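You operate a simulated robot arm through the tools that you are given. There is no shell and no other tool.

You run a simulated robot arm. Do the job below in one go: nothing can be reset, and whatever is moved stays where it is left.

Task
Sort plug No. 72 out of the tester by its result, then latch in plug No. 57 and test it.
Fine: HOLDS goes in the tray marked GOOD, LEAKS in the one marked WORN; leave the dial alone.

Only the result counts: the job must be done as asked and must still hold three seconds after the hand-in. Knocking over, shifting, dropping, spilling or breaking anything else fails it.

Robot
A 7-joint arm with a fingered hand, fixed in place. Base frame: the origin is at the foot of the arm, x ahead of it, y to its left, z up. Lengths are in mm, angles in rad, forces in N, time in s.
With the tool pointing down near the work surface it reaches from about 360 to 720 mm from the base axis. Its first joint turns from -1.204 to 3.002 rad. Payload 3.4 kg.
Tool frame: the origin (TCP) lies between the finger pads and is the grasp point; the fingertips stand 25 mm ahead of it; z points along the fingers, y is the line along which they close. The gripper opens to 88 mm. The gripper's body begins 29 mm behind the TCP. The gripper is a hand of 4 fingers: y runs from the thumb to the fingers, the wrist lies at [-13, -97, -162] in the tool frame, and closing takes about 1.5 s.
Orientation is told as [roll, pitch, yaw] about the base's x, y, z axes, in that order, counted from this pose: with the fingers straight down and the wrist toward the robot, the tool's x, y and z point along [0, 1, 0], [1, 0, 0] and [0, 0, -1] of the base frame.

Tools
- The arm moves only by the tool arm_command. Its arguments are lists of equal length, an entry for each row: "offset": the shift along the tool's x, y, z in units of 20 mm (1.0 is 20 mm), a list of three; "turn": the turn, a rotation vector about the tool's x, y, z in units of 4 degrees (1.0 is 4 degrees), a list of three; "claw": the gripper command, from -1 (fully open) to 1 (shut), values between in proportion. In form: {"offset": [[x, y, z], ...], "turn": [[wx, wy, wz], ...], "claw": [claw, ...]}. A call has 1 to 20 rows; each row shifts and turns the commanded pose from where the row before left it, along the tool's axes as they then stand. A call with a number of a shift or a turn outside -1 to 1 is refused whole. A row lasts 0.2 s, in which the tool goes at most 50 mm and 0.15 rad; a call with a longer step from one row to the next is refused whole, and so is a gripper value outside its range. Where a pose cannot be reached the arm comes as near as it can. A force on the tool above 70 N (or 10 N above the force at the start of the call, whichever is more), or a blocked arm, ends the call early, and 0.2 s more pass. The fingers move at their own pace (about 108 mm/s each) and stop on an object; they squeeze with about 33 N. The grip force told is the motor's: it shows also when the fingers shut on nothing. Time passes only in rows, and 0.2 s behind the last, so rows that do not move let the fingers close. The reply holds the time, the measured pose of the TCP, the force on the tool along the base axes, the opening and the grip force, in the units named above and with some noise, with the torque about the TCP (base axes, N m) and any sound that the robot's microphone picked up.
- Cameras (640 x 400 px; columns grow to the right, rows downward): "scene" is fixed at [395.1, -493.9, 1636.8]; the picture's right is [1.00, -0.01, 0.00], its down [-0.01, -0.67, -0.74] and it looks along [0.01, 0.74, -0.67] (base axes); focal length 335 px, centre (320, 200). "wrist" rides on the gripper at [64, -83, -98] in the tool frame; the picture's right is [-0.62, 0.37, -0.69], its down [-0.71, -0.63, 0.30] and it looks along [-0.32, 0.68, 0.65] (tool axes); focal length 265 px, centre (320, 200). There is no depth. A picture from a camera that has moved, and an enlarged one, comes with that camera's place and axes in the base frame and with its lens. The place of the scene camera against the robot may be out by one fixed shift of up to 18 mm in any direction.
- camera(camera): a new picture of that camera. No time passes.
- slide_trunk(by): slides the trunk up (or, below 0, down) by that many mm; the arm rides with it, the base frame stays. It gives what a move gives, with no picture.
- preshape(shape): the hand has 4 fingers and takes this shape, open, in about a second: jaw (thumb against the fingers, like two jaws); tri (thumb and two fingers); tip (a fingertip pinch); poke (one finger out to press); point (the index stretched); flat (the hand flat); cup (the hand cupped); fist (a fist). The gripper value then closes the fingers along that shape, each until it touches; the sizes above hold for jaw. It gives what a move gives, with no picture.
- inspect(camera, box): a new picture of the part [left, top, right, bottom] of that camera's present view, enlarged. No time passes.
- finish_job(): hands the job in; it is judged then, once.

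Places have to be worked out from the pictures, the camera data and where the tool is seen. Open the gripper and draw the arm clear of the work before you hand the job in, unless the task says otherwise.

The tools are called after "Request:" by a JSON object that holds its "method" and its "body". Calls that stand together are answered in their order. arm_command: Moves the arm, as the interface text tells. Its arguments: {"type":"object","properties":{"offset":{"type":"array","items":{"type":"array","items":{"type":"number"}}},"turn":{"type":"array","items":{"type":"array","items":{"type":"number"}}},"claw":{"type":"array","items":{"type":"number"}}},"required":["offset","turn","claw"]} The other tools are called the same way: slide_trunk (by) slides the trunk up or down; preshape (shape) gives the hand a shape; camera (camera) takes a picture; inspect (camera, box) takes an enlarged picture of a part of a camera's view; finish_job () hands the job in.

At the start:

```text
t: 0.0
eef_pos: [394.9, 92.6, 1308.7]
tool_rot: [0.0, 0.011, -0.003]
force: [-0.2, -0.5, 0.7]
ft_torque: [0.01, -0.01, 0.0]
grip_width: 87.8
gripper_force: 0.0
shape: jaw
trunk travel left (down, up): [-775.0, 65.0]
```

scene: 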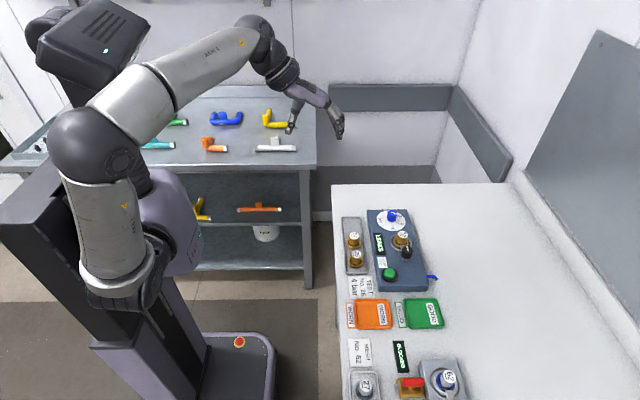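
wrist: 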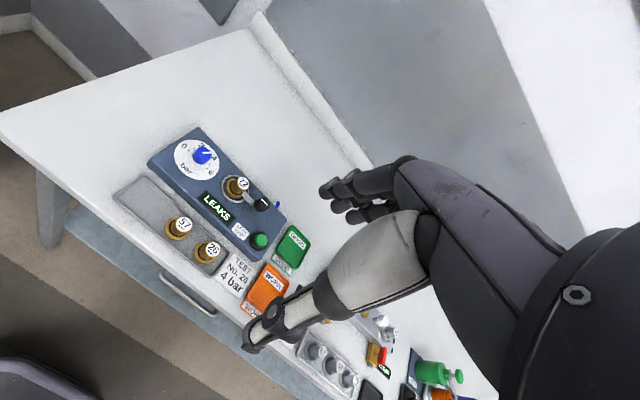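

I start by taking enlarged views of the tester area from both cameras to see the labels and layout.

Request:
{"method": "inspect", "body": {"camera": "scene", "box": [330, 190, 470, 300]}}

Request:
{"method": "inspect", "body": {"camera": "scene", "box": [330, 280, 480, 400]}}

Request:
{"method": "inspect", "body": {"camera": "wrist", "box": [110, 120, 330, 330]}}

```text
3.64 times, centred on (400, 245) of scene
camera zoom: at [395.1, -493.9, 1636.8], right [1.0, -0.01, 0.0], down [-0.01, -0.67, -0.74], along [0.01, 0.74, -0.67], focal length 1219 px, centre (29, 36)
```

zoom: 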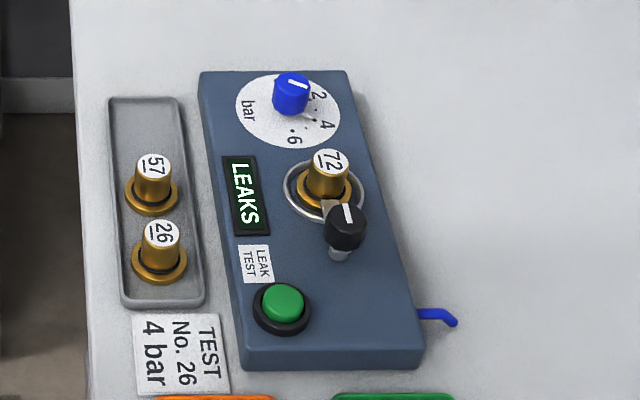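

```text
3.33 times, centred on (405, 340) of scene
camera zoom: at [395.1, -493.9, 1636.8], right [1.0, -0.01, 0.0], down [-0.01, -0.67, -0.74], along [0.01, 0.74, -0.67], focal length 1117 px, centre (37, -267)
```

zoom: 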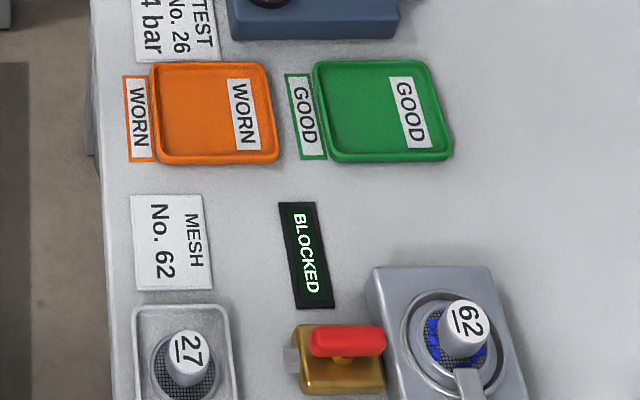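

```text
1.90 times, centred on (220, 225) of wrist
camera zoom: at [311.9, 156.3, 1409.2], right [0.38, -0.62, 0.69], down [-0.63, -0.71, -0.3], along [0.68, -0.33, -0.66], focal length 506 px, centre (510, 152)
```

zoom: 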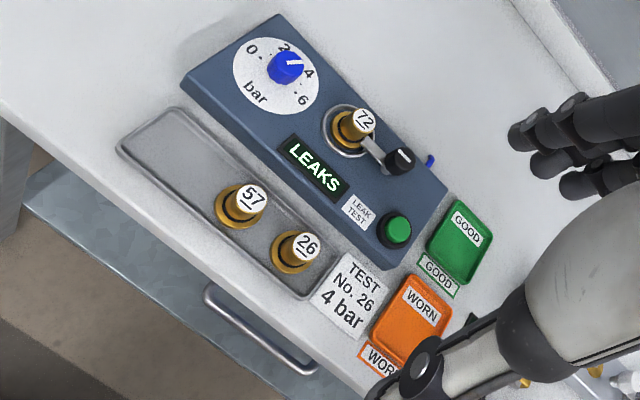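

The tester shows LEAKS with plug 72 in it, so 72 belongs in WORN; the rack holds 57 and 26, and triangulation puts plug 72's top near (622, 101, 977) with the table near z≈915. I lower the trunk partway and watch clearance before going nearer.

Request:
{"method": "slide_trunk", "body": {"by": -120}}

```text
t: 1.5
eef_pos: [397.6, 93.0, 1186.2]
tool_rot: [-0.001, 0.024, -0.003]
force: [0.6, -0.7, 0.5]
ft_torque: [-0.01, -0.03, -0.02]
grip_width: 87.5
gripper_force: 0.1
shape: jaw
trunk travel left (down, up): [-655.0, 185.0]
```

The slide went cleanly to z≈1186. I look from both cameras again.

Request:
{"method": "camera", "body": {"camera": "scene"}}

Request:
{"method": "camera", "body": {"camera": "wrist"}}

```text
taken
```

scene: 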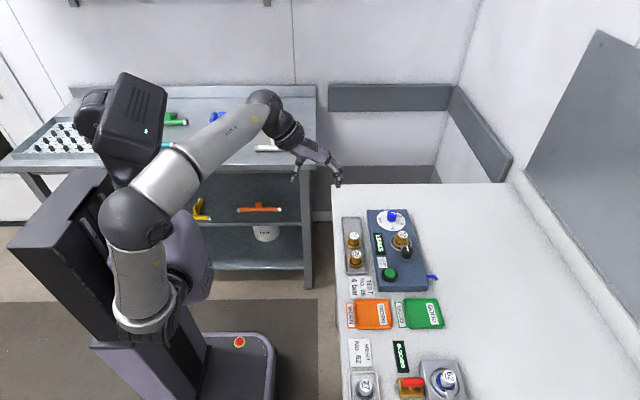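

```text
taken
camera wrist: at [315.2, 156.0, 1286.5], right [0.38, -0.62, 0.68], down [-0.64, -0.71, -0.29], along [0.67, -0.33, -0.67], focal length 265 px, centre (320, 200)
```

wrist: 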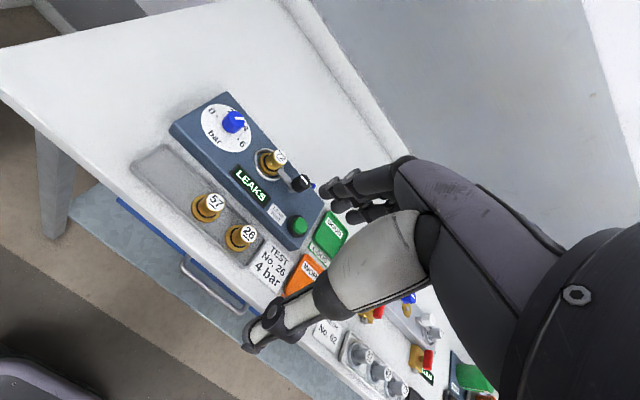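

The view is closer now; I enlarge the latch area and the rack in the wrist view.

Request:
{"method": "inspect", "body": {"camera": "wrist", "box": [220, 120, 340, 250]}}

Request:
{"method": "inspect", "body": {"camera": "wrist", "box": [120, 80, 350, 300]}}

Request:
{"method": "inspect", "body": {"camera": "scene", "box": [370, 215, 445, 295]}}

```text
3.08 times, centred on (280, 185) of wrist
camera zoom: at [315.2, 156.0, 1286.5], right [0.38, -0.62, 0.68], down [-0.64, -0.71, -0.29], along [0.67, -0.33, -0.67], focal length 817 px, centre (443, 246)
```

zoom: 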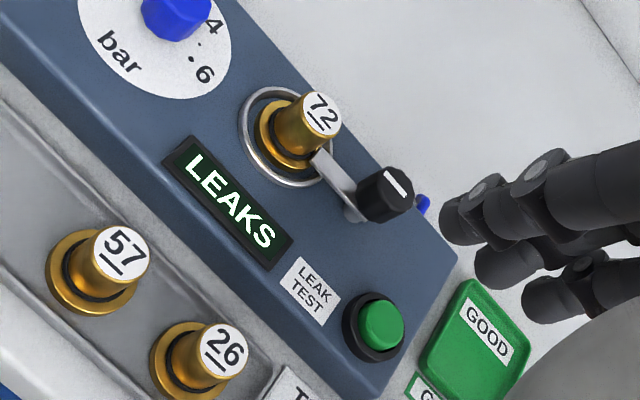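

```text
1.82 times, centred on (235, 190) of wrist
camera zoom: at [315.2, 156.0, 1286.5], right [0.38, -0.62, 0.68], down [-0.64, -0.71, -0.29], along [0.67, -0.33, -0.67], focal length 483 px, centre (474, 218)
```

zoom: 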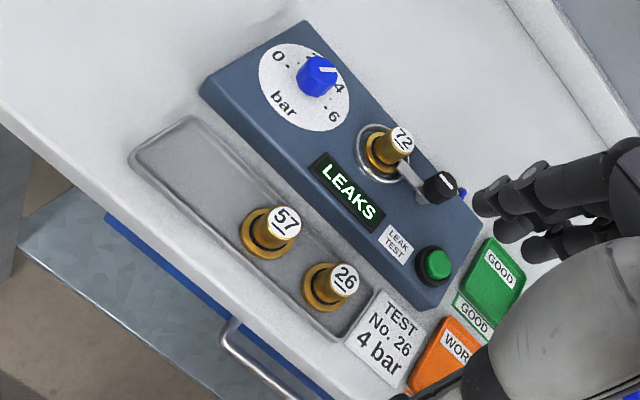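

```text
5.00 times, centred on (408, 255) of scene
camera zoom: at [395.1, -493.9, 1636.8], right [1.0, -0.01, 0.0], down [-0.01, -0.67, -0.74], along [0.01, 0.74, -0.67], focal length 1676 px, centre (-118, -75)
```

zoom: 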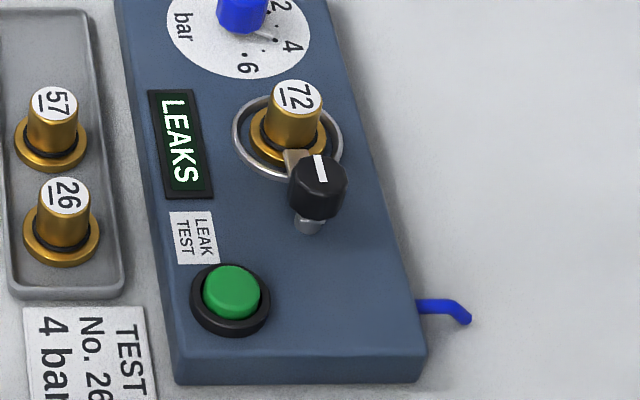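

The latch is a bar on a post with a black knob (white line along the bar), its tip lying over plug 72's flange. I look at the hand itself to understand finger layout.

Request:
{"method": "inspect", "body": {"camera": "scene", "box": [240, 80, 370, 200]}}

Request:
{"method": "inspect", "body": {"camera": "wrist", "box": [220, 120, 480, 370]}}

```text
3.33 times, centred on (305, 140) of scene
camera zoom: at [395.1, -493.9, 1636.8], right [1.0, -0.01, 0.0], down [-0.01, -0.67, -0.74], along [0.01, 0.74, -0.67], focal length 1117 px, centre (370, 400)
```

zoom: 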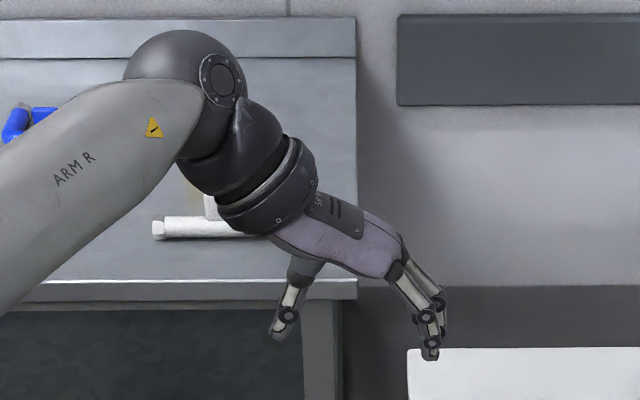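

```text
1.60 times, centred on (350, 245) of wrist
camera zoom: at [315.2, 156.0, 1286.5], right [0.38, -0.62, 0.68], down [-0.64, -0.71, -0.29], along [0.67, -0.33, -0.67], focal length 425 px, centre (272, 128)
```

zoom: 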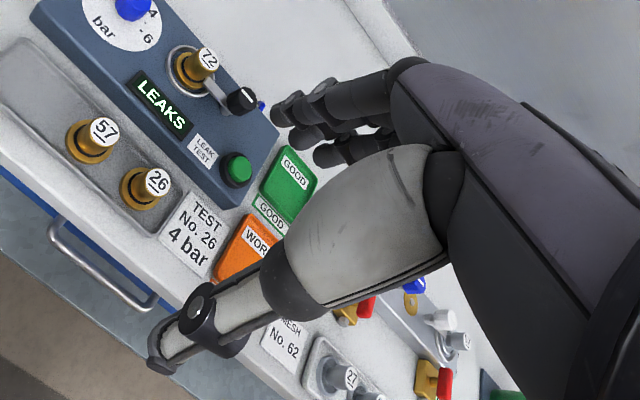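

The hand has a thumb on the robot side and three fingers on the far side. I move the TCP forward over the tester, staying high, so the wrist camera gets a second closer vantage.

Request:
{"method": "arm_command", "body": {"offset": [[0.6, 1, 0], [0.6, 1, 0], [0.6, 1, 0], [0.6, 1, 0], [0.6, 1, 0], [0, 0, 0]], "turn": [[0, 0, 0], [0, 0, 0], [0, 0, 0], [0, 0, 0], [0, 0, 0], [0, 0, 0]], "claw": [-1, -1, -1, -1, -1, -1]}}

Request:
{"method": "camera", "body": {"camera": "wrist"}}

Request:
{"method": "camera", "body": {"camera": "scene"}}

```text
t: 2.9
eef_pos: [493.0, 153.1, 1188.9]
tool_rot: [-0.001, 0.011, 0.001]
force: [0.3, -0.1, 0.1]
ft_torque: [0.02, 0.0, 0.01]
grip_width: 88.0
gripper_force: 0.1
shape: jaw
trunk travel left (down, up): [-655.0, 185.0]
```

```text
taken
camera wrist: at [411.0, 215.5, 1288.5], right [0.38, -0.62, 0.69], down [-0.63, -0.71, -0.3], along [0.68, -0.32, -0.66], focal length 265 px, centre (320, 200)
```

wrist: 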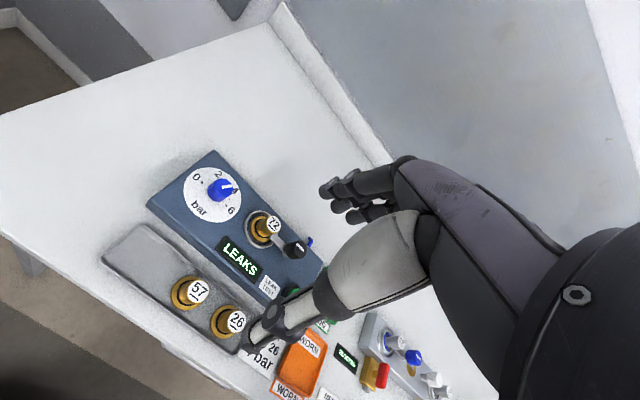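

```text
taken
```

scene: 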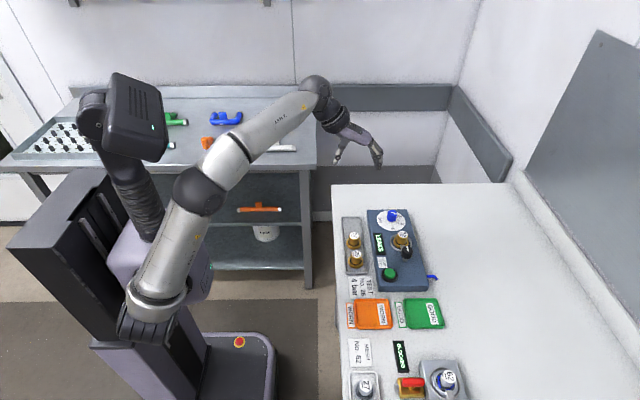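

I enlarge this new wrist view for measuring.

Request:
{"method": "inspect", "body": {"camera": "wrist", "box": [140, 140, 340, 265]}}

Request:
{"method": "inspect", "body": {"camera": "wrist", "box": [90, 210, 330, 360]}}

```text
3.20 times, centred on (240, 202) of wrist
camera zoom: at [411.0, 215.5, 1288.5], right [0.38, -0.62, 0.69], down [-0.63, -0.71, -0.3], along [0.68, -0.32, -0.66], focal length 849 px, centre (576, 192)
```

zoom: 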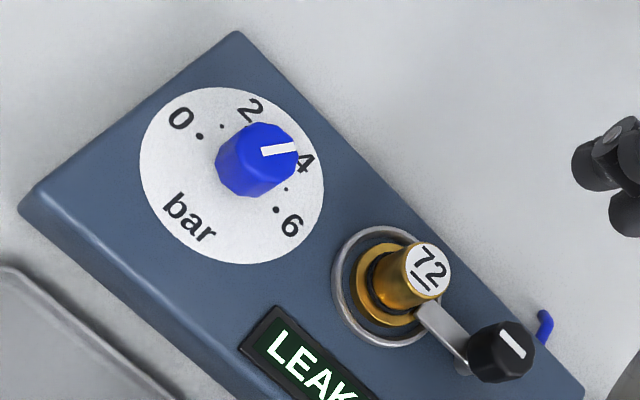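

```text
2.67 times, centred on (210, 285) of wrist
camera zoom: at [411.0, 215.5, 1288.5], right [0.38, -0.62, 0.69], down [-0.63, -0.71, -0.3], along [0.68, -0.32, -0.66], focal length 708 px, centre (613, -27)
```

zoom: 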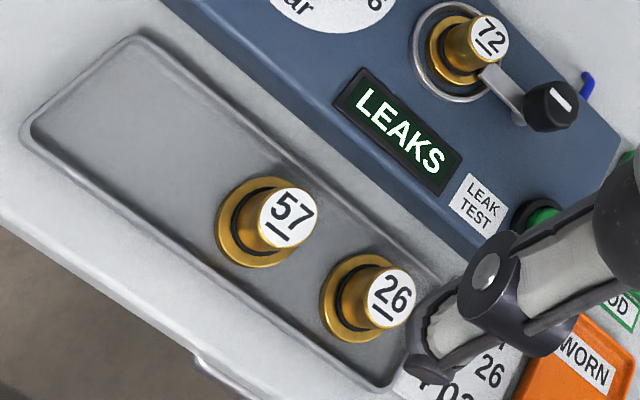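

Two wrist views agree: plug 72's top is at about (626.6, 105.4, 970.5), the latch knob's top at (626, 51, 980), and plug 57's top at (499.5, 126, 948). The dial reads 4 bar and stays untouched. I try the tip-pinch shape up here in free air to see how the fingers stand.

Request:
{"method": "preshape", "body": {"shape": "tip"}}

Request:
{"method": "inspect", "body": {"camera": "wrist", "box": [220, 120, 480, 370]}}

Request:
{"method": "inspect", "body": {"camera": "scene", "box": [290, 80, 420, 200]}}

```text
t: 3.8
eef_pos: [495.4, 152.0, 1188.2]
tool_rot: [-0.001, 0.012, -0.002]
force: [0.4, 0.0, 0.6]
ft_torque: [-0.01, -0.01, 0.0]
grip_width: 87.8
gripper_force: 0.1
shape: tip
trunk travel left (down, up): [-655.0, 185.0]
```

```text
1.60 times, centred on (350, 245) of wrist
camera zoom: at [411.9, 215.6, 1288.0], right [0.38, -0.62, 0.69], down [-0.63, -0.71, -0.3], along [0.68, -0.32, -0.66], focal length 425 px, centre (272, 128)
```

zoom: 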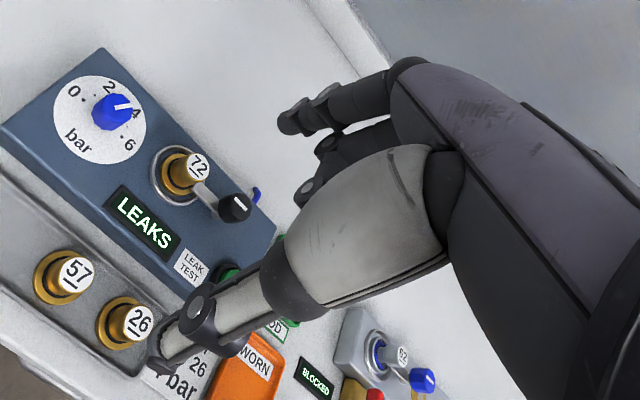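

```text
3.33 times, centred on (355, 140) of scene
camera zoom: at [395.1, -493.9, 1636.8], right [1.0, -0.01, 0.0], down [-0.01, -0.67, -0.74], along [0.01, 0.74, -0.67], focal length 1117 px, centre (203, 400)
```

zoom: 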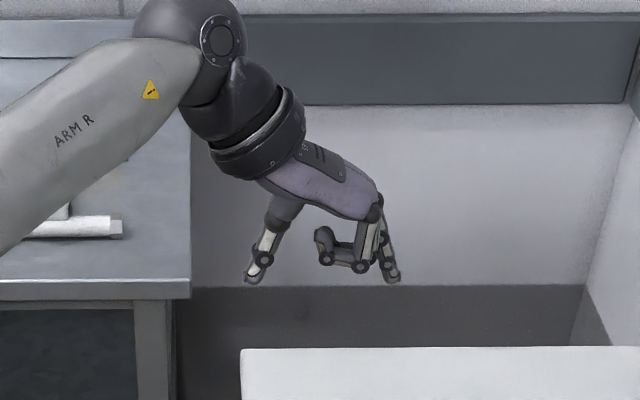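

In the tip shape the unused fingers curl under the palm, which could foul neighbours. I go back to jaw and half-close it in the air to see where the tips sit at a ~30 mm opening.

Request:
{"method": "preshape", "body": {"shape": "jaw"}}

Request:
{"method": "arm_command", "body": {"offset": [[0, 0, 0], [0, 0, 0], [0, 0, 0], [0, 0, 0]], "turn": [[0, 0, 0], [0, 0, 0], [0, 0, 0], [0, 0, 0]], "claw": [0.32, 0.32, 0.32, 0.32]}}

Request:
{"method": "inspect", "body": {"camera": "wrist", "box": [200, 120, 460, 370]}}

Request:
{"method": "inspect", "body": {"camera": "scene", "box": [290, 80, 420, 200]}}

```text
t: 4.7
eef_pos: [495.5, 153.1, 1188.2]
tool_rot: [0.0, 0.011, -0.001]
force: [0.0, 0.3, 0.0]
ft_torque: [0.0, -0.02, 0.01]
grip_width: 87.7
gripper_force: 0.1
shape: jaw
trunk travel left (down, up): [-655.0, 185.0]
```

```text
t: 5.7
eef_pos: [494.2, 152.9, 1188.6]
tool_rot: [0.0, 0.011, -0.001]
force: [-0.3, 0.0, 0.3]
ft_torque: [0.0, 0.01, 0.0]
grip_width: 30.3
gripper_force: 0.1
shape: jaw
trunk travel left (down, up): [-655.0, 185.0]
```

```text
1.60 times, centred on (330, 245) of wrist
camera zoom: at [412.0, 215.7, 1288.0], right [0.38, -0.62, 0.69], down [-0.63, -0.71, -0.3], along [0.68, -0.33, -0.66], focal length 425 px, centre (304, 128)
```

zoom: 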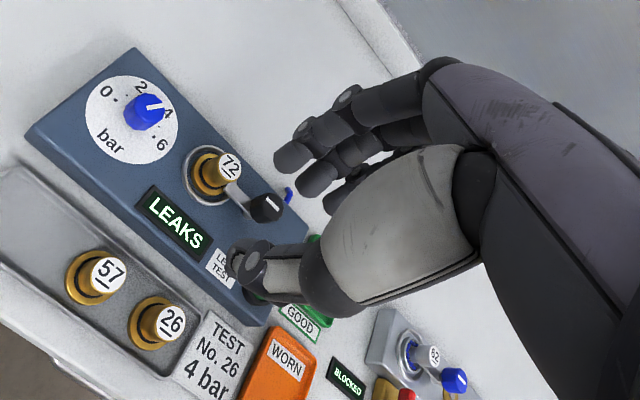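

```text
3.33 times, centred on (355, 140) of scene
camera zoom: at [395.1, -493.9, 1636.8], right [1.0, -0.01, 0.0], down [-0.01, -0.67, -0.74], along [0.01, 0.74, -0.67], focal length 1117 px, centre (203, 400)
```

zoom: 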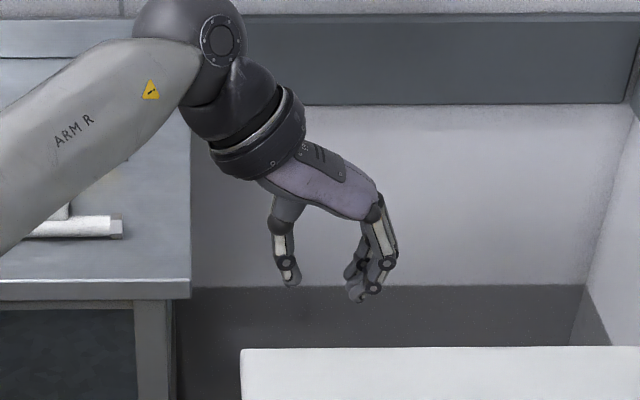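

The jaw tips close symmetrically about the TCP as expected. I reopen and move to a hover above the latch knob at about (626, 51, 1050).

Request:
{"method": "arm_command", "body": {"offset": [[-0.729, 0.943, 0.986], [-0.729, 0.943, 0.986], [-0.729, 0.943, 0.986], [-0.729, 0.943, 0.986], [-0.729, 0.943, 0.986], [-0.729, 0.943, 0.986], [-0.729, 0.943, 0.986], [0, 0, 0], [0, 0, 0]], "turn": [[0, 0, 0], [0, 0, 0], [0, 0, 0], [0, 0, 0], [0, 0, 0], [0, 0, 0], [0, 0, 0], [0, 0, 0], [0, 0, 0]], "claw": [-1, -1, -1, -1, -1, -1, -1, -1, -1]}}

Request:
{"method": "camera", "body": {"camera": "wrist"}}

Request:
{"method": "camera", "body": {"camera": "scene"}}

```text
t: 7.7
eef_pos: [624.8, 50.6, 1048.2]
tool_rot: [0.001, 0.011, -0.002]
force: [0.9, -0.1, -1.2]
ft_torque: [0.01, -0.02, -0.05]
grip_width: 87.4
gripper_force: 0.1
shape: jaw
trunk travel left (down, up): [-655.0, 185.0]
```

```text
taken
camera wrist: at [542.7, 112.7, 1148.6], right [0.38, -0.62, 0.69], down [-0.63, -0.71, -0.3], along [0.68, -0.32, -0.66], focal length 265 px, centre (320, 200)
```

wrist: 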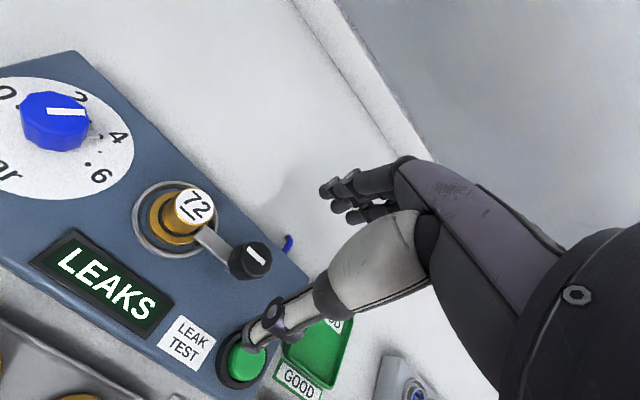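

```text
taken
```

scene: 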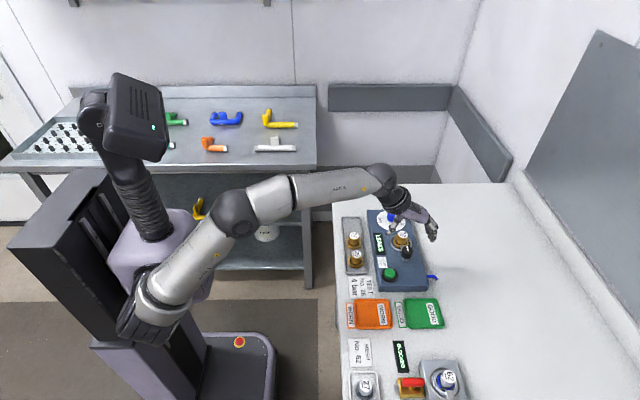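

The knob appears at exactly the predicted pixel, confirming (626, 51, 980). I enlarge to check the knob's height, bar and surroundings before descending.

Request:
{"method": "inspect", "body": {"camera": "wrist", "box": [120, 160, 310, 290]}}

Request:
{"method": "inspect", "body": {"camera": "scene", "box": [370, 190, 450, 295]}}

```text
3.08 times, centred on (215, 225) of wrist
camera zoom: at [542.7, 112.7, 1148.6], right [0.38, -0.62, 0.69], down [-0.63, -0.71, -0.3], along [0.68, -0.32, -0.66], focal length 817 px, centre (643, 123)
```

zoom: 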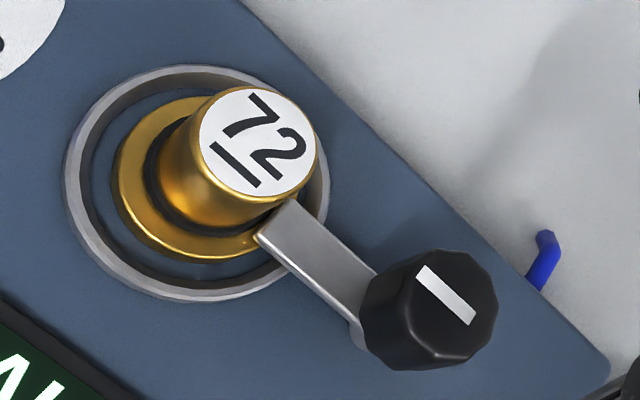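

```text
3.81 times, centred on (410, 242) of scene
camera zoom: at [395.1, -493.9, 1636.8], right [1.0, -0.01, 0.0], down [-0.01, -0.67, -0.74], along [0.01, 0.74, -0.67], focal length 1277 px, centre (-23, 38)
```

zoom: 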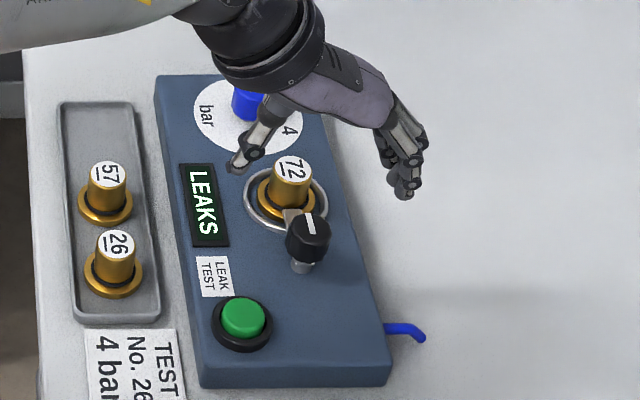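

The knob is roughly 27 mm across and a dozen or so mm tall with the bar well below it. I narrow the jaw to about 60 mm and descend to TCP z≈1005, then check.

Request:
{"method": "arm_command", "body": {"offset": [[0, 0, 0], [0, 0, 0], [0.02, 0.06, 0.72], [0, 0, 0.72], [0, 0, 0.72], [0, 0, 0]], "turn": [[0, 0, 0], [0, 0, 0], [0, 0, 0], [0, 0, 0], [0, 0, 0], [0, 0, 0]], "claw": [-0.36, -0.36, -0.36, -0.36, -0.36, -0.36]}}

Request:
{"method": "inspect", "body": {"camera": "wrist", "box": [180, 140, 440, 360]}}

Request:
{"method": "inspect", "body": {"camera": "scene", "box": [360, 180, 470, 295]}}

```text
t: 9.1
eef_pos: [626.0, 48.3, 1008.4]
tool_rot: [0.006, 0.011, -0.005]
force: [0.1, 0.5, 0.4]
ft_torque: [0.0, -0.01, 0.01]
grip_width: 60.1
gripper_force: 0.0
shape: jaw
trunk travel left (down, up): [-655.0, 185.0]
```

```text
1.82 times, centred on (310, 250) of wrist
camera zoom: at [543.6, 111.5, 1107.5], right [0.37, -0.63, 0.69], down [-0.64, -0.71, -0.3], along [0.68, -0.32, -0.66], focal length 483 px, centre (338, 109)
```

zoom: 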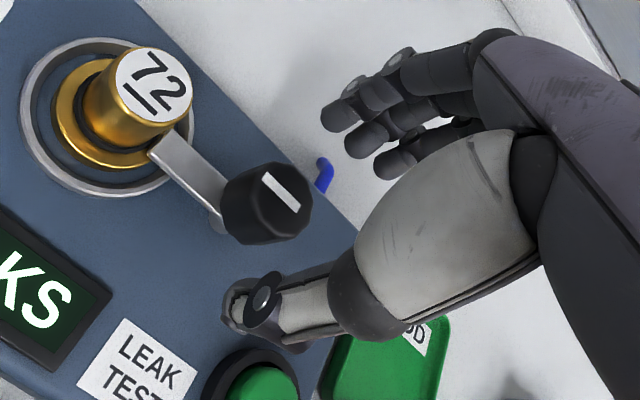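

```text
3.48 times, centred on (415, 238) of scene
camera zoom: at [395.1, -493.9, 1636.8], right [1.0, -0.01, 0.0], down [-0.01, -0.67, -0.74], along [0.01, 0.74, -0.67], focal length 1166 px, centre (-10, 70)
```

zoom: 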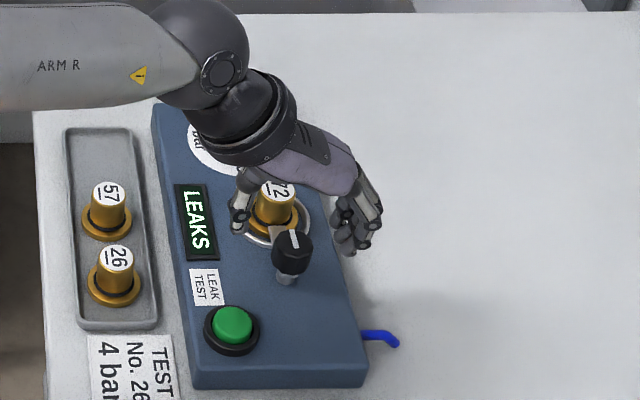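

Knob centre sits about 2.5 mm toward +y of the TCP line. I nudge +y, descend to z≈991 so only the tips straddle the knob, and close on it.

Request:
{"method": "arm_command", "body": {"offset": [[0.13, 0, 0.45], [0, 0, 0.42], [0, 0, 0], [0, 0, 0], [0, 0, 0], [0, 0, 0], [0, 0, 0]], "turn": [[0, 0, 0], [0, 0, 0], [0, 0, 0], [0, 0, 0], [0, 0, 0], [0, 0, 0], [0, 0, 0]], "claw": [-0.36, -0.36, -0.36, 0.3, 0.6, 1, 1]}}

Request:
{"method": "inspect", "body": {"camera": "wrist", "box": [180, 140, 440, 360]}}

Request:
{"method": "inspect", "body": {"camera": "scene", "box": [360, 180, 470, 295]}}

```text
t: 10.7
eef_pos: [628.8, 46.7, 990.9]
tool_rot: [0.015, 0.013, -0.017]
force: [2.3, 1.6, 5.4]
ft_torque: [0.07, -0.09, -0.01]
grip_width: 20.5
gripper_force: 33.0
shape: jaw
trunk travel left (down, up): [-655.0, 185.0]
```

```text
1.82 times, centred on (310, 250) of wrist
camera zoom: at [547.1, 108.5, 1091.7], right [0.37, -0.64, 0.68], down [-0.65, -0.7, -0.31], along [0.67, -0.33, -0.67], focal length 483 px, centre (338, 109)
```

zoom: 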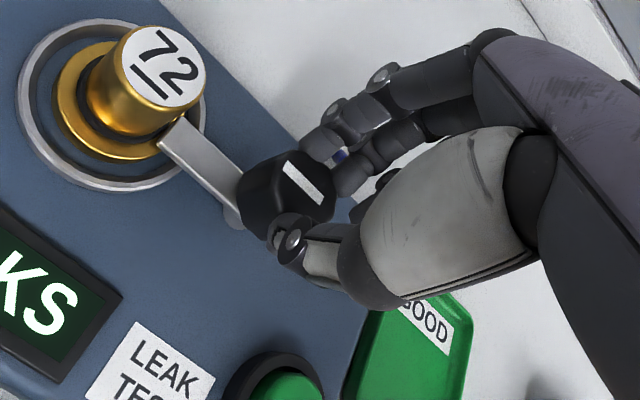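

```text
3.48 times, centred on (415, 238) of scene
camera zoom: at [395.1, -493.9, 1636.8], right [1.0, -0.01, 0.0], down [-0.01, -0.67, -0.74], along [0.01, 0.74, -0.67], focal length 1166 px, centre (-10, 70)
```

zoom: 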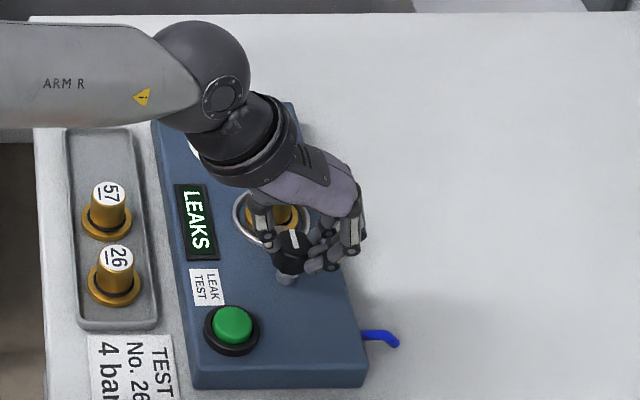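

The grip width (20.5) is a chord and the TCP is lagging in y (46.7) with growing tilt — the arm is near a limit this low relative to the trunk. I release, rise 180 mm, and will lower the trunk instead so the arm works in a better posture.

Request:
{"method": "arm_command", "body": {"offset": [[0, 0, 0], [0, 0, 0], [0, 0, -0.5], [0, 0, -1], [0, 0, -1], [0, 0, -1], [0, 0, -1], [0, 0, -1], [0, 0, -1], [0, 0, -1], [0, 0, -1], [0, 0, -0.5], [0, 0, 0]], "turn": [[0, 0, 0], [0, 0, 0], [0, 0, 0], [0, 0, 0], [0, 0, 0], [0, 0, 0], [0, 0, 0], [0, 0, 0], [0, 0, 0], [0, 0, 0], [0, 0, 0], [0, 0, 0], [0, 0, 0]], "claw": [-0.36, -0.36, -0.36, -0.36, -0.36, -0.36, -0.36, -0.36, -0.36, -0.36, -0.36, -0.36, -0.36]}}

Request:
{"method": "slide_trunk", "body": {"by": -160}}

Request:
{"method": "camera", "body": {"camera": "scene"}}

```text
t: 13.5
eef_pos: [617.8, 49.4, 1161.7]
tool_rot: [0.001, 0.012, -0.001]
force: [0.6, -0.6, -0.5]
ft_torque: [-0.03, 0.0, 0.01]
grip_width: 59.4
gripper_force: 0.1
shape: jaw
out of reach, approached as far as the arm can: row 11, 12
trunk travel left (down, up): [-655.0, 185.0]
```

```text
t: 15.3
eef_pos: [617.6, 50.7, 1002.5]
tool_rot: [0.001, 0.009, -0.001]
force: [0.2, 0.0, -0.6]
ft_torque: [-0.01, 0.02, 0.02]
grip_width: 59.6
gripper_force: 0.1
shape: jaw
trunk travel left (down, up): [-495.0, 345.0]
```

```text
taken
```

scene: 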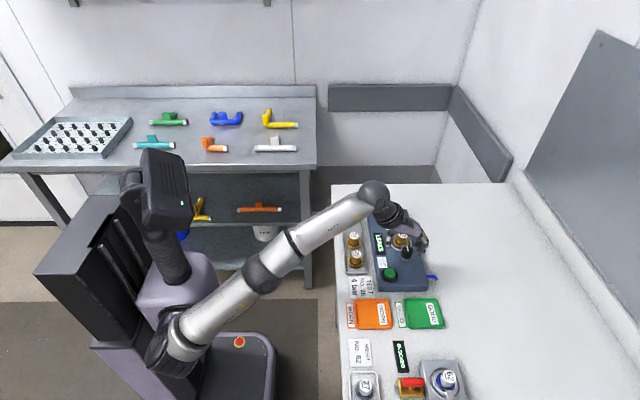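

The arm is now near its upper reach, so I slide the trunk back up 55 mm for a middle posture (work heights then fall in the arm's comfortable band).

Request:
{"method": "slide_trunk", "body": {"by": 55}}

Request:
{"method": "camera", "body": {"camera": "wrist"}}

```text
t: 16.3
eef_pos: [617.8, 49.4, 1057.5]
tool_rot: [0.0, 0.012, -0.002]
force: [-0.8, 0.0, 0.1]
ft_torque: [0.02, 0.03, -0.02]
grip_width: 59.5
gripper_force: 0.1
shape: jaw
trunk travel left (down, up): [-550.0, 290.0]
```

```text
taken
camera wrist: at [535.2, 112.6, 1156.9], right [0.38, -0.62, 0.69], down [-0.63, -0.71, -0.3], along [0.68, -0.33, -0.66], focal length 265 px, centre (320, 200)
```

wrist: 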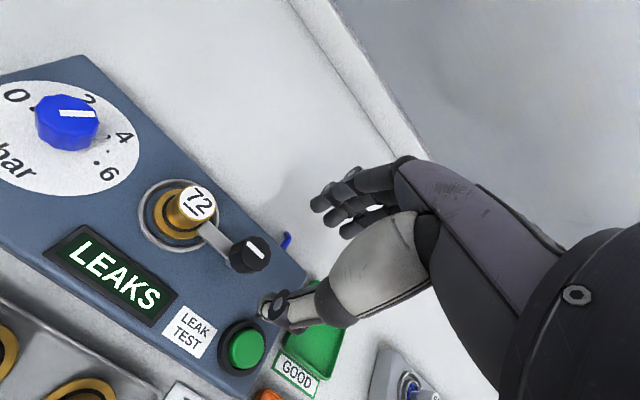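

The latch is unchanged. I move down to about (626, 51, 1010) and check tracking accuracy in this posture.

Request:
{"method": "arm_command", "body": {"offset": [[0.1, 0.42, 0.6], [0, 0, 0.6], [0, 0, 0.6], [0, 0, 0.57], [0, 0, 0], [0, 0, 0]], "turn": [[0, 0, 0], [0, 0, 0], [0, 0, 0], [0, 0, 0], [0, 0, 0], [0, 0, 0]], "claw": [-0.36, -0.36, -0.36, -0.36, -0.36, -0.36]}}

Request:
{"method": "inspect", "body": {"camera": "wrist", "box": [180, 140, 440, 360]}}

```text
t: 17.7
eef_pos: [626.8, 47.5, 1009.2]
tool_rot: [0.007, 0.014, -0.006]
force: [0.0, -0.1, 1.1]
ft_torque: [0.0, 0.0, 0.01]
grip_width: 59.5
gripper_force: 0.1
shape: jaw
trunk travel left (down, up): [-550.0, 290.0]
```

```text
1.82 times, centred on (310, 250) of wrist
camera zoom: at [544.9, 109.8, 1110.2], right [0.37, -0.63, 0.68], down [-0.64, -0.71, -0.3], along [0.67, -0.32, -0.67], focal length 483 px, centre (338, 109)
```

zoom: 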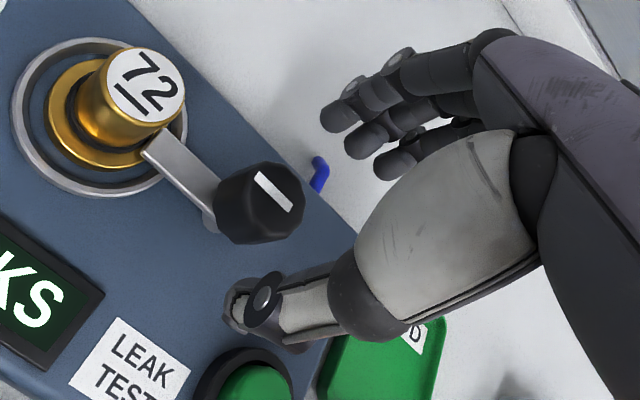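

The y lag shows again at the same height. I hold still for a second to see whether it's just settling.

Request:
{"method": "arm_command", "body": {"offset": [[0, 0, 0], [0, 0, 0], [0, 0, 0], [0, 0, 0], [0, 0, 0]], "turn": [[0, 0, 0], [0, 0, 0], [0, 0, 0], [0, 0, 0], [0, 0, 0]], "claw": [-0.36, -0.36, -0.36, -0.36, -0.36]}}

Request:
{"method": "camera", "body": {"camera": "scene"}}

```text
t: 18.9
eef_pos: [627.0, 47.1, 1011.2]
tool_rot: [0.009, 0.011, -0.007]
force: [-0.4, 0.7, -0.1]
ft_torque: [-0.01, 0.01, 0.01]
grip_width: 59.4
gripper_force: 0.0
shape: jaw
trunk travel left (down, up): [-550.0, 290.0]
```

```text
taken
```

scene: 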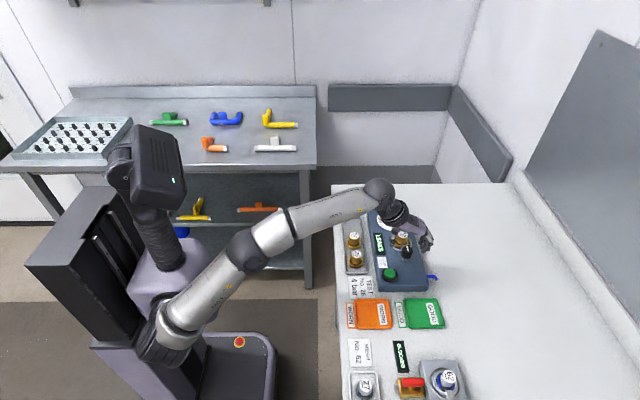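

The offset is steady (about −4 mm in y). I command +4 mm in y to see whether it can be compensated.

Request:
{"method": "arm_command", "body": {"offset": [[0.2, 0, 0], [0, 0, 0], [0, 0, 0]], "turn": [[0, 0, 0], [0, 0, 0], [0, 0, 0]], "claw": [-0.36, -0.36, -0.36]}}

```text
t: 19.7
eef_pos: [628.0, 50.4, 1011.6]
tool_rot: [0.012, 0.01, -0.01]
force: [-1.1, -0.6, 0.0]
ft_torque: [0.0, -0.01, -0.01]
grip_width: 59.5
gripper_force: 0.0
shape: jaw
trunk travel left (down, up): [-550.0, 290.0]
```

Compensation works, but the tilt errors suggest the hand prefers to sit yawed slightly clockwise. I yaw +16° about tool z (clockwise from above) while hovering and read the tracking.

Request:
{"method": "arm_command", "body": {"offset": [[0, 0, 0], [0, 0, 0], [0, 0, 0], [0, 0, 0], [0, 0, 0], [0, 0, 0]], "turn": [[0, 0, 1], [0, 0, 1], [0, 0, 1], [0, 0, 1], [0, 0, 0], [0, 0, 0]], "claw": [-0.36, -0.36, -0.36, -0.36, -0.36, -0.36]}}

Request:
{"method": "inspect", "body": {"camera": "wrist", "box": [180, 140, 440, 360]}}

```text
t: 21.1
eef_pos: [629.8, 38.4, 1011.0]
tool_rot: [0.018, 0.021, -0.307]
force: [1.5, -0.1, 0.0]
ft_torque: [-0.03, 0.01, 0.02]
grip_width: 59.6
gripper_force: 0.0
shape: jaw
trunk travel left (down, up): [-550.0, 290.0]
```

```text
1.82 times, centred on (310, 250) of wrist
camera zoom: at [572.0, 121.1, 1114.4], right [0.17, -0.72, 0.67], down [-0.82, -0.48, -0.3], along [0.54, -0.5, -0.67], focal length 483 px, centre (338, 109)
```

zoom: 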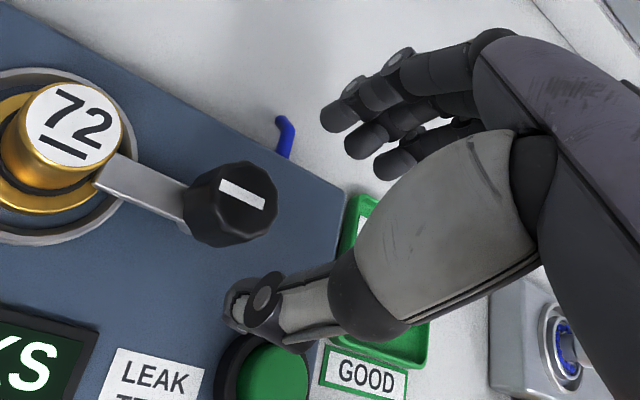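

Clockwise makes tracking worse (y slipped to 38), so the free direction is counter-clockwise. I turn back and to +16° CCW and read again.

Request:
{"method": "arm_command", "body": {"offset": [[0, 0, 0], [0, 0, 0], [0, 0, 0], [0, 0, 0], [0, 0, 0], [0, 0, 0], [0, 0, 0], [0, 0, 0], [0, 0, 0], [0, 0, 0]], "turn": [[0, 0, -1], [0, 0, -1], [0, 0, -1], [0, 0, -1], [0, 0, -1], [0, 0, -1], [0, 0, -1], [0, 0, -1], [0, 0, 0], [0, 0, 0]], "claw": [-0.36, -0.36, -0.36, -0.36, -0.36, -0.36, -0.36, -0.36, -0.36, -0.36]}}

Request:
{"method": "inspect", "body": {"camera": "wrist", "box": [180, 140, 440, 360]}}

```text
t: 23.3
eef_pos: [626.3, 55.0, 1009.3]
tool_rot: [0.003, 0.012, 0.277]
force: [0.1, 0.3, -0.7]
ft_torque: [-0.03, -0.02, -0.02]
grip_width: 59.3
gripper_force: 0.1
shape: jaw
trunk travel left (down, up): [-550.0, 290.0]
```

```text
1.82 times, centred on (310, 250) of wrist
camera zoom: at [528.8, 93.1, 1109.4], right [0.53, -0.49, 0.69], down [-0.41, -0.86, -0.3], along [0.74, -0.12, -0.66], focal length 483 px, centre (338, 109)
```

zoom: 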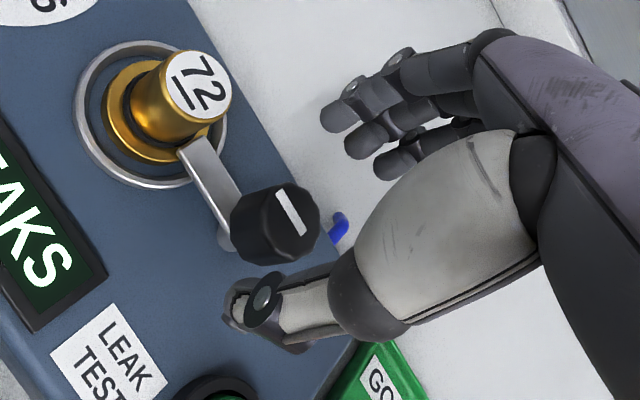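

At +16° CCW tracking is accurate, and the knob again projects where expected at (626, 51, 980). I centre on it, come down to z≈996 (tips about 9 mm below the knob top and above plug 72's cap), and close.

Request:
{"method": "arm_command", "body": {"offset": [[-0.19, -0.07, 0.0], [0, 0, 0.35], [0, 0, 0.32], [0, 0, 0]], "turn": [[0, 0, 0], [0, 0, 0], [0, 0, 0], [0, 0, 0]], "claw": [-0.36, -0.36, -0.36, -0.36]}}

Request:
{"method": "inspect", "body": {"camera": "wrist", "box": [180, 140, 440, 360]}}

```text
t: 24.3
eef_pos: [625.5, 51.8, 995.7]
tool_rot: [0.003, 0.01, 0.278]
force: [0.0, -0.4, 0.8]
ft_torque: [-0.01, -0.01, 0.0]
grip_width: 59.5
gripper_force: 0.1
shape: jaw
trunk travel left (down, up): [-550.0, 290.0]
```

```text
1.82 times, centred on (310, 250) of wrist
camera zoom: at [528.3, 88.9, 1096.4], right [0.53, -0.5, 0.69], down [-0.41, -0.86, -0.3], along [0.74, -0.12, -0.66], focal length 483 px, centre (338, 109)
```

zoom: 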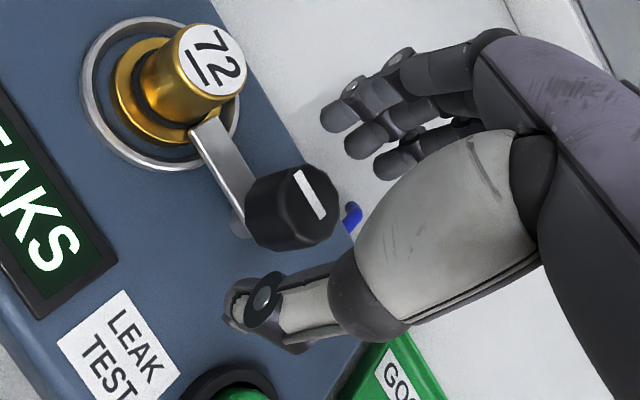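

The knob is well between thumb and fingers, perhaps 1.5 mm toward −x. I nudge and close.

Request:
{"method": "arm_command", "body": {"offset": [[0.02, -0.07, 0], [0, 0, 0], [0, 0, 0], [0, 0, 0], [0, 0, 0], [0, 0, 0]], "turn": [[0, 0, 0], [0, 0, 0], [0, 0, 0], [0, 0, 0], [0, 0, 0], [0, 0, 0]], "claw": [0.0, 0.3, 0.6, 1, 1, 1]}}

Request:
{"method": "inspect", "body": {"camera": "wrist", "box": [180, 140, 440, 360]}}

```text
t: 25.7
eef_pos: [624.6, 51.0, 997.5]
tool_rot: [0.003, 0.01, 0.277]
force: [0.2, 1.5, 5.9]
ft_torque: [0.05, -0.19, -0.04]
grip_width: 8.7
gripper_force: 32.7
shape: jaw
trunk travel left (down, up): [-550.0, 290.0]
```

```text
1.82 times, centred on (310, 250) of wrist
camera zoom: at [526.4, 89.1, 1097.2], right [0.53, -0.5, 0.69], down [-0.41, -0.86, -0.3], along [0.74, -0.12, -0.66], focal length 483 px, centre (338, 109)
```

zoom: 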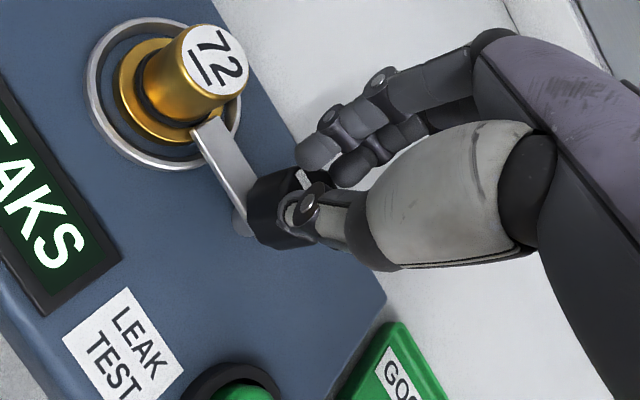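

The fingertips rode up over the knob (8.7 mm), so I need more depth, but three fingers abreast would then sweep into plug 72. I release, rise, and test how the tip pinch closes (only thumb and index low).

Request:
{"method": "arm_command", "body": {"offset": [[0, 0, 0], [0, 0, 0], [0, 0, -0.5], [0, 0, -1], [0, 0, -1], [0, 0, -1], [0, 0, 0]], "turn": [[0, 0, 0], [0, 0, 0], [0, 0, 0], [0, 0, 0], [0, 0, 0], [0, 0, 0], [0, 0, 0]], "claw": [-0.36, -0.36, -0.36, -0.36, -0.36, -0.36, -0.36]}}

Request:
{"method": "preshape", "body": {"shape": "tip"}}

Request:
{"method": "arm_command", "body": {"offset": [[0, 0, 0], [0, 0, 0], [0, 0, 0], [0, 0, 0]], "turn": [[0, 0, 0], [0, 0, 0], [0, 0, 0], [0, 0, 0]], "claw": [0.38, 0.38, 0.38, 0.38]}}

Request:
{"method": "inspect", "body": {"camera": "wrist", "box": [180, 140, 440, 360]}}

Request:
{"method": "inspect", "body": {"camera": "scene", "box": [360, 180, 470, 295]}}

```text
t: 27.3
eef_pos: [619.4, 50.5, 1063.3]
tool_rot: [0.005, 0.012, 0.279]
force: [0.7, 0.1, 0.2]
ft_torque: [0.0, -0.03, -0.02]
grip_width: 59.4
gripper_force: 0.0
shape: jaw
out of reach, approached as far as the arm can: row 6
trunk travel left (down, up): [-550.0, 290.0]
```

```text
t: 28.2
eef_pos: [618.4, 49.7, 1062.8]
tool_rot: [0.004, 0.011, 0.278]
force: [0.7, -0.4, 0.4]
ft_torque: [0.03, -0.03, 0.03]
grip_width: 87.7
gripper_force: 0.1
shape: tip
trunk travel left (down, up): [-550.0, 290.0]
```

```text
t: 29.2
eef_pos: [619.8, 49.1, 1061.8]
tool_rot: [0.002, 0.01, 0.278]
force: [-0.1, 0.0, 0.2]
ft_torque: [-0.01, -0.02, -0.03]
grip_width: 27.6
gripper_force: 0.0
shape: tip
trunk travel left (down, up): [-550.0, 290.0]
```

```text
1.82 times, centred on (310, 250) of wrist
camera zoom: at [521.8, 87.6, 1162.6], right [0.53, -0.5, 0.69], down [-0.41, -0.86, -0.3], along [0.74, -0.12, -0.66], focal length 483 px, centre (338, 109)
```

zoom: 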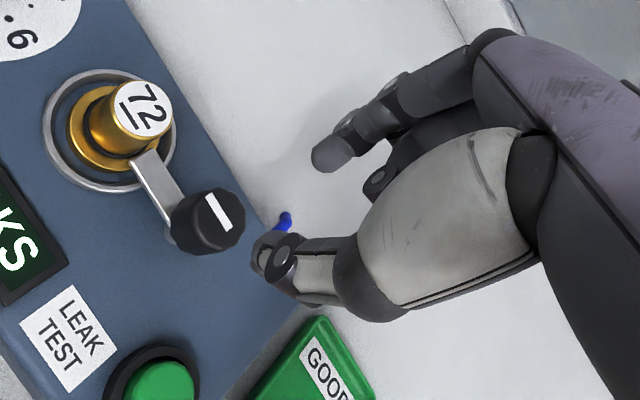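

```text
3.48 times, centred on (415, 238) of scene
camera zoom: at [395.1, -493.9, 1636.8], right [1.0, -0.01, 0.0], down [-0.01, -0.67, -0.74], along [0.01, 0.74, -0.67], focal length 1166 px, centre (-10, 70)
```

zoom: 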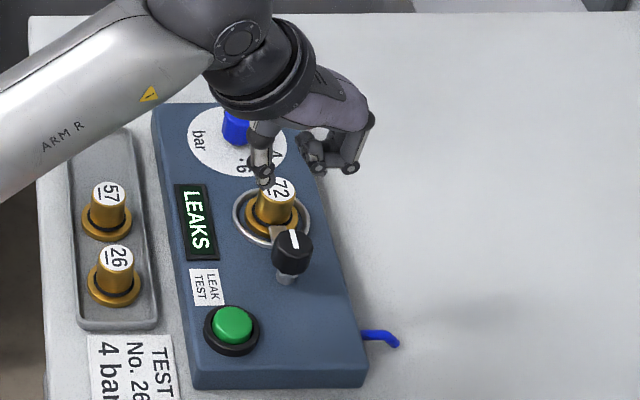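

In the tip shape the thumb–index pinch is centred on the TCP line with the other fingers well up, ideal for the knob. I open to ~60 mm and come back down over the knob to z≈1008.

Request:
{"method": "arm_command", "body": {"offset": [[0, 0, 0], [0.01, 0.3, 0.65], [0, 0, 0.65], [0, 0, 0.65], [0, 0, 0.65], [0, 0, 0], [0, 0, 0]], "turn": [[0, 0, 0], [0, 0, 0], [0, 0, 0], [0, 0, 0], [0, 0, 0], [0, 0, 0], [0, 0, 0]], "claw": [-0.36, -0.36, -0.36, -0.36, -0.36, -0.36, -0.36]}}

Request:
{"method": "inspect", "body": {"camera": "wrist", "box": [180, 140, 440, 360]}}

```text
t: 30.8
eef_pos: [622.7, 53.1, 1011.5]
tool_rot: [0.002, 0.011, 0.276]
force: [0.4, -0.3, -0.6]
ft_torque: [-0.01, 0.01, 0.0]
grip_width: 59.4
gripper_force: 0.1
shape: tip
trunk travel left (down, up): [-550.0, 290.0]
```

```text
1.82 times, centred on (310, 250) of wrist
camera zoom: at [526.5, 89.8, 1111.7], right [0.53, -0.5, 0.69], down [-0.41, -0.86, -0.3], along [0.74, -0.12, -0.66], focal length 483 px, centre (338, 109)
```

zoom: 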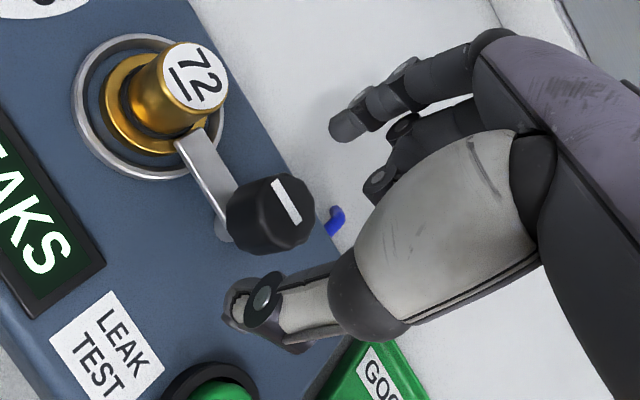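

The pinch axis now projects right onto the knob centre. I descend 28 mm to z≈984 and check before closing.

Request:
{"method": "arm_command", "body": {"offset": [[0, 0, 0.5], [0, 0, 0.5], [0, 0, 0.4], [0, 0, 0], [0, 0, 0]], "turn": [[0, 0, 0], [0, 0, 0], [0, 0, 0], [0, 0, 0], [0, 0, 0]], "claw": [-0.36, -0.36, -0.36, -0.36, -0.36]}}

Request:
{"method": "inspect", "body": {"camera": "wrist", "box": [180, 140, 440, 360]}}

Request:
{"method": "inspect", "body": {"camera": "scene", "box": [360, 180, 470, 295]}}

```text
t: 32.0
eef_pos: [623.1, 54.0, 981.9]
tool_rot: [0.004, 0.01, 0.277]
force: [-0.7, 0.1, 0.9]
ft_torque: [0.03, -0.01, -0.03]
grip_width: 59.7
gripper_force: 0.0
shape: tip
trunk travel left (down, up): [-550.0, 290.0]
```

```text
1.82 times, centred on (310, 250) of wrist
camera zoom: at [526.0, 90.1, 1082.9], right [0.53, -0.5, 0.69], down [-0.41, -0.86, -0.3], along [0.74, -0.12, -0.66], focal length 483 px, centre (338, 109)
```

zoom: 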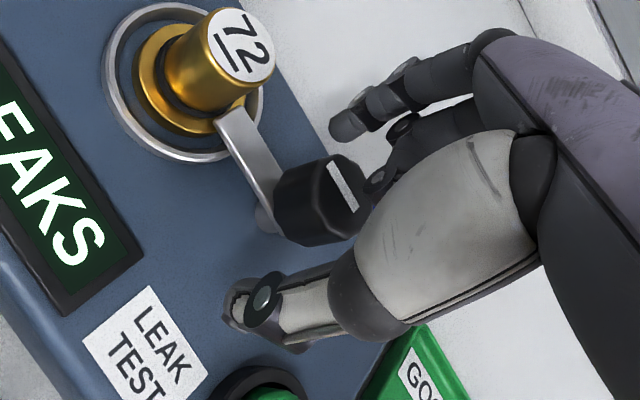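

```text
3.48 times, centred on (415, 238) of scene
camera zoom: at [395.1, -493.9, 1636.8], right [1.0, -0.01, 0.0], down [-0.01, -0.67, -0.74], along [0.01, 0.74, -0.67], focal length 1166 px, centre (-10, 70)
```

zoom: 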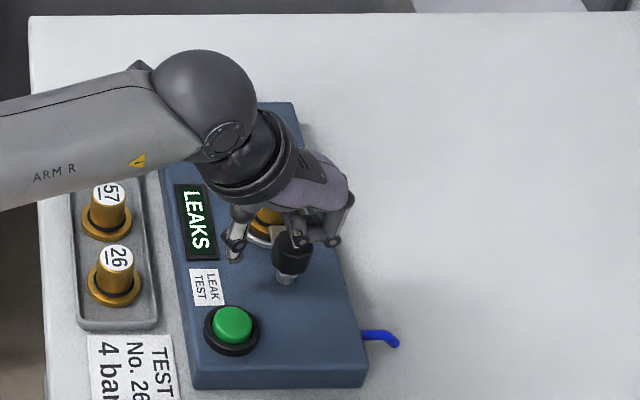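

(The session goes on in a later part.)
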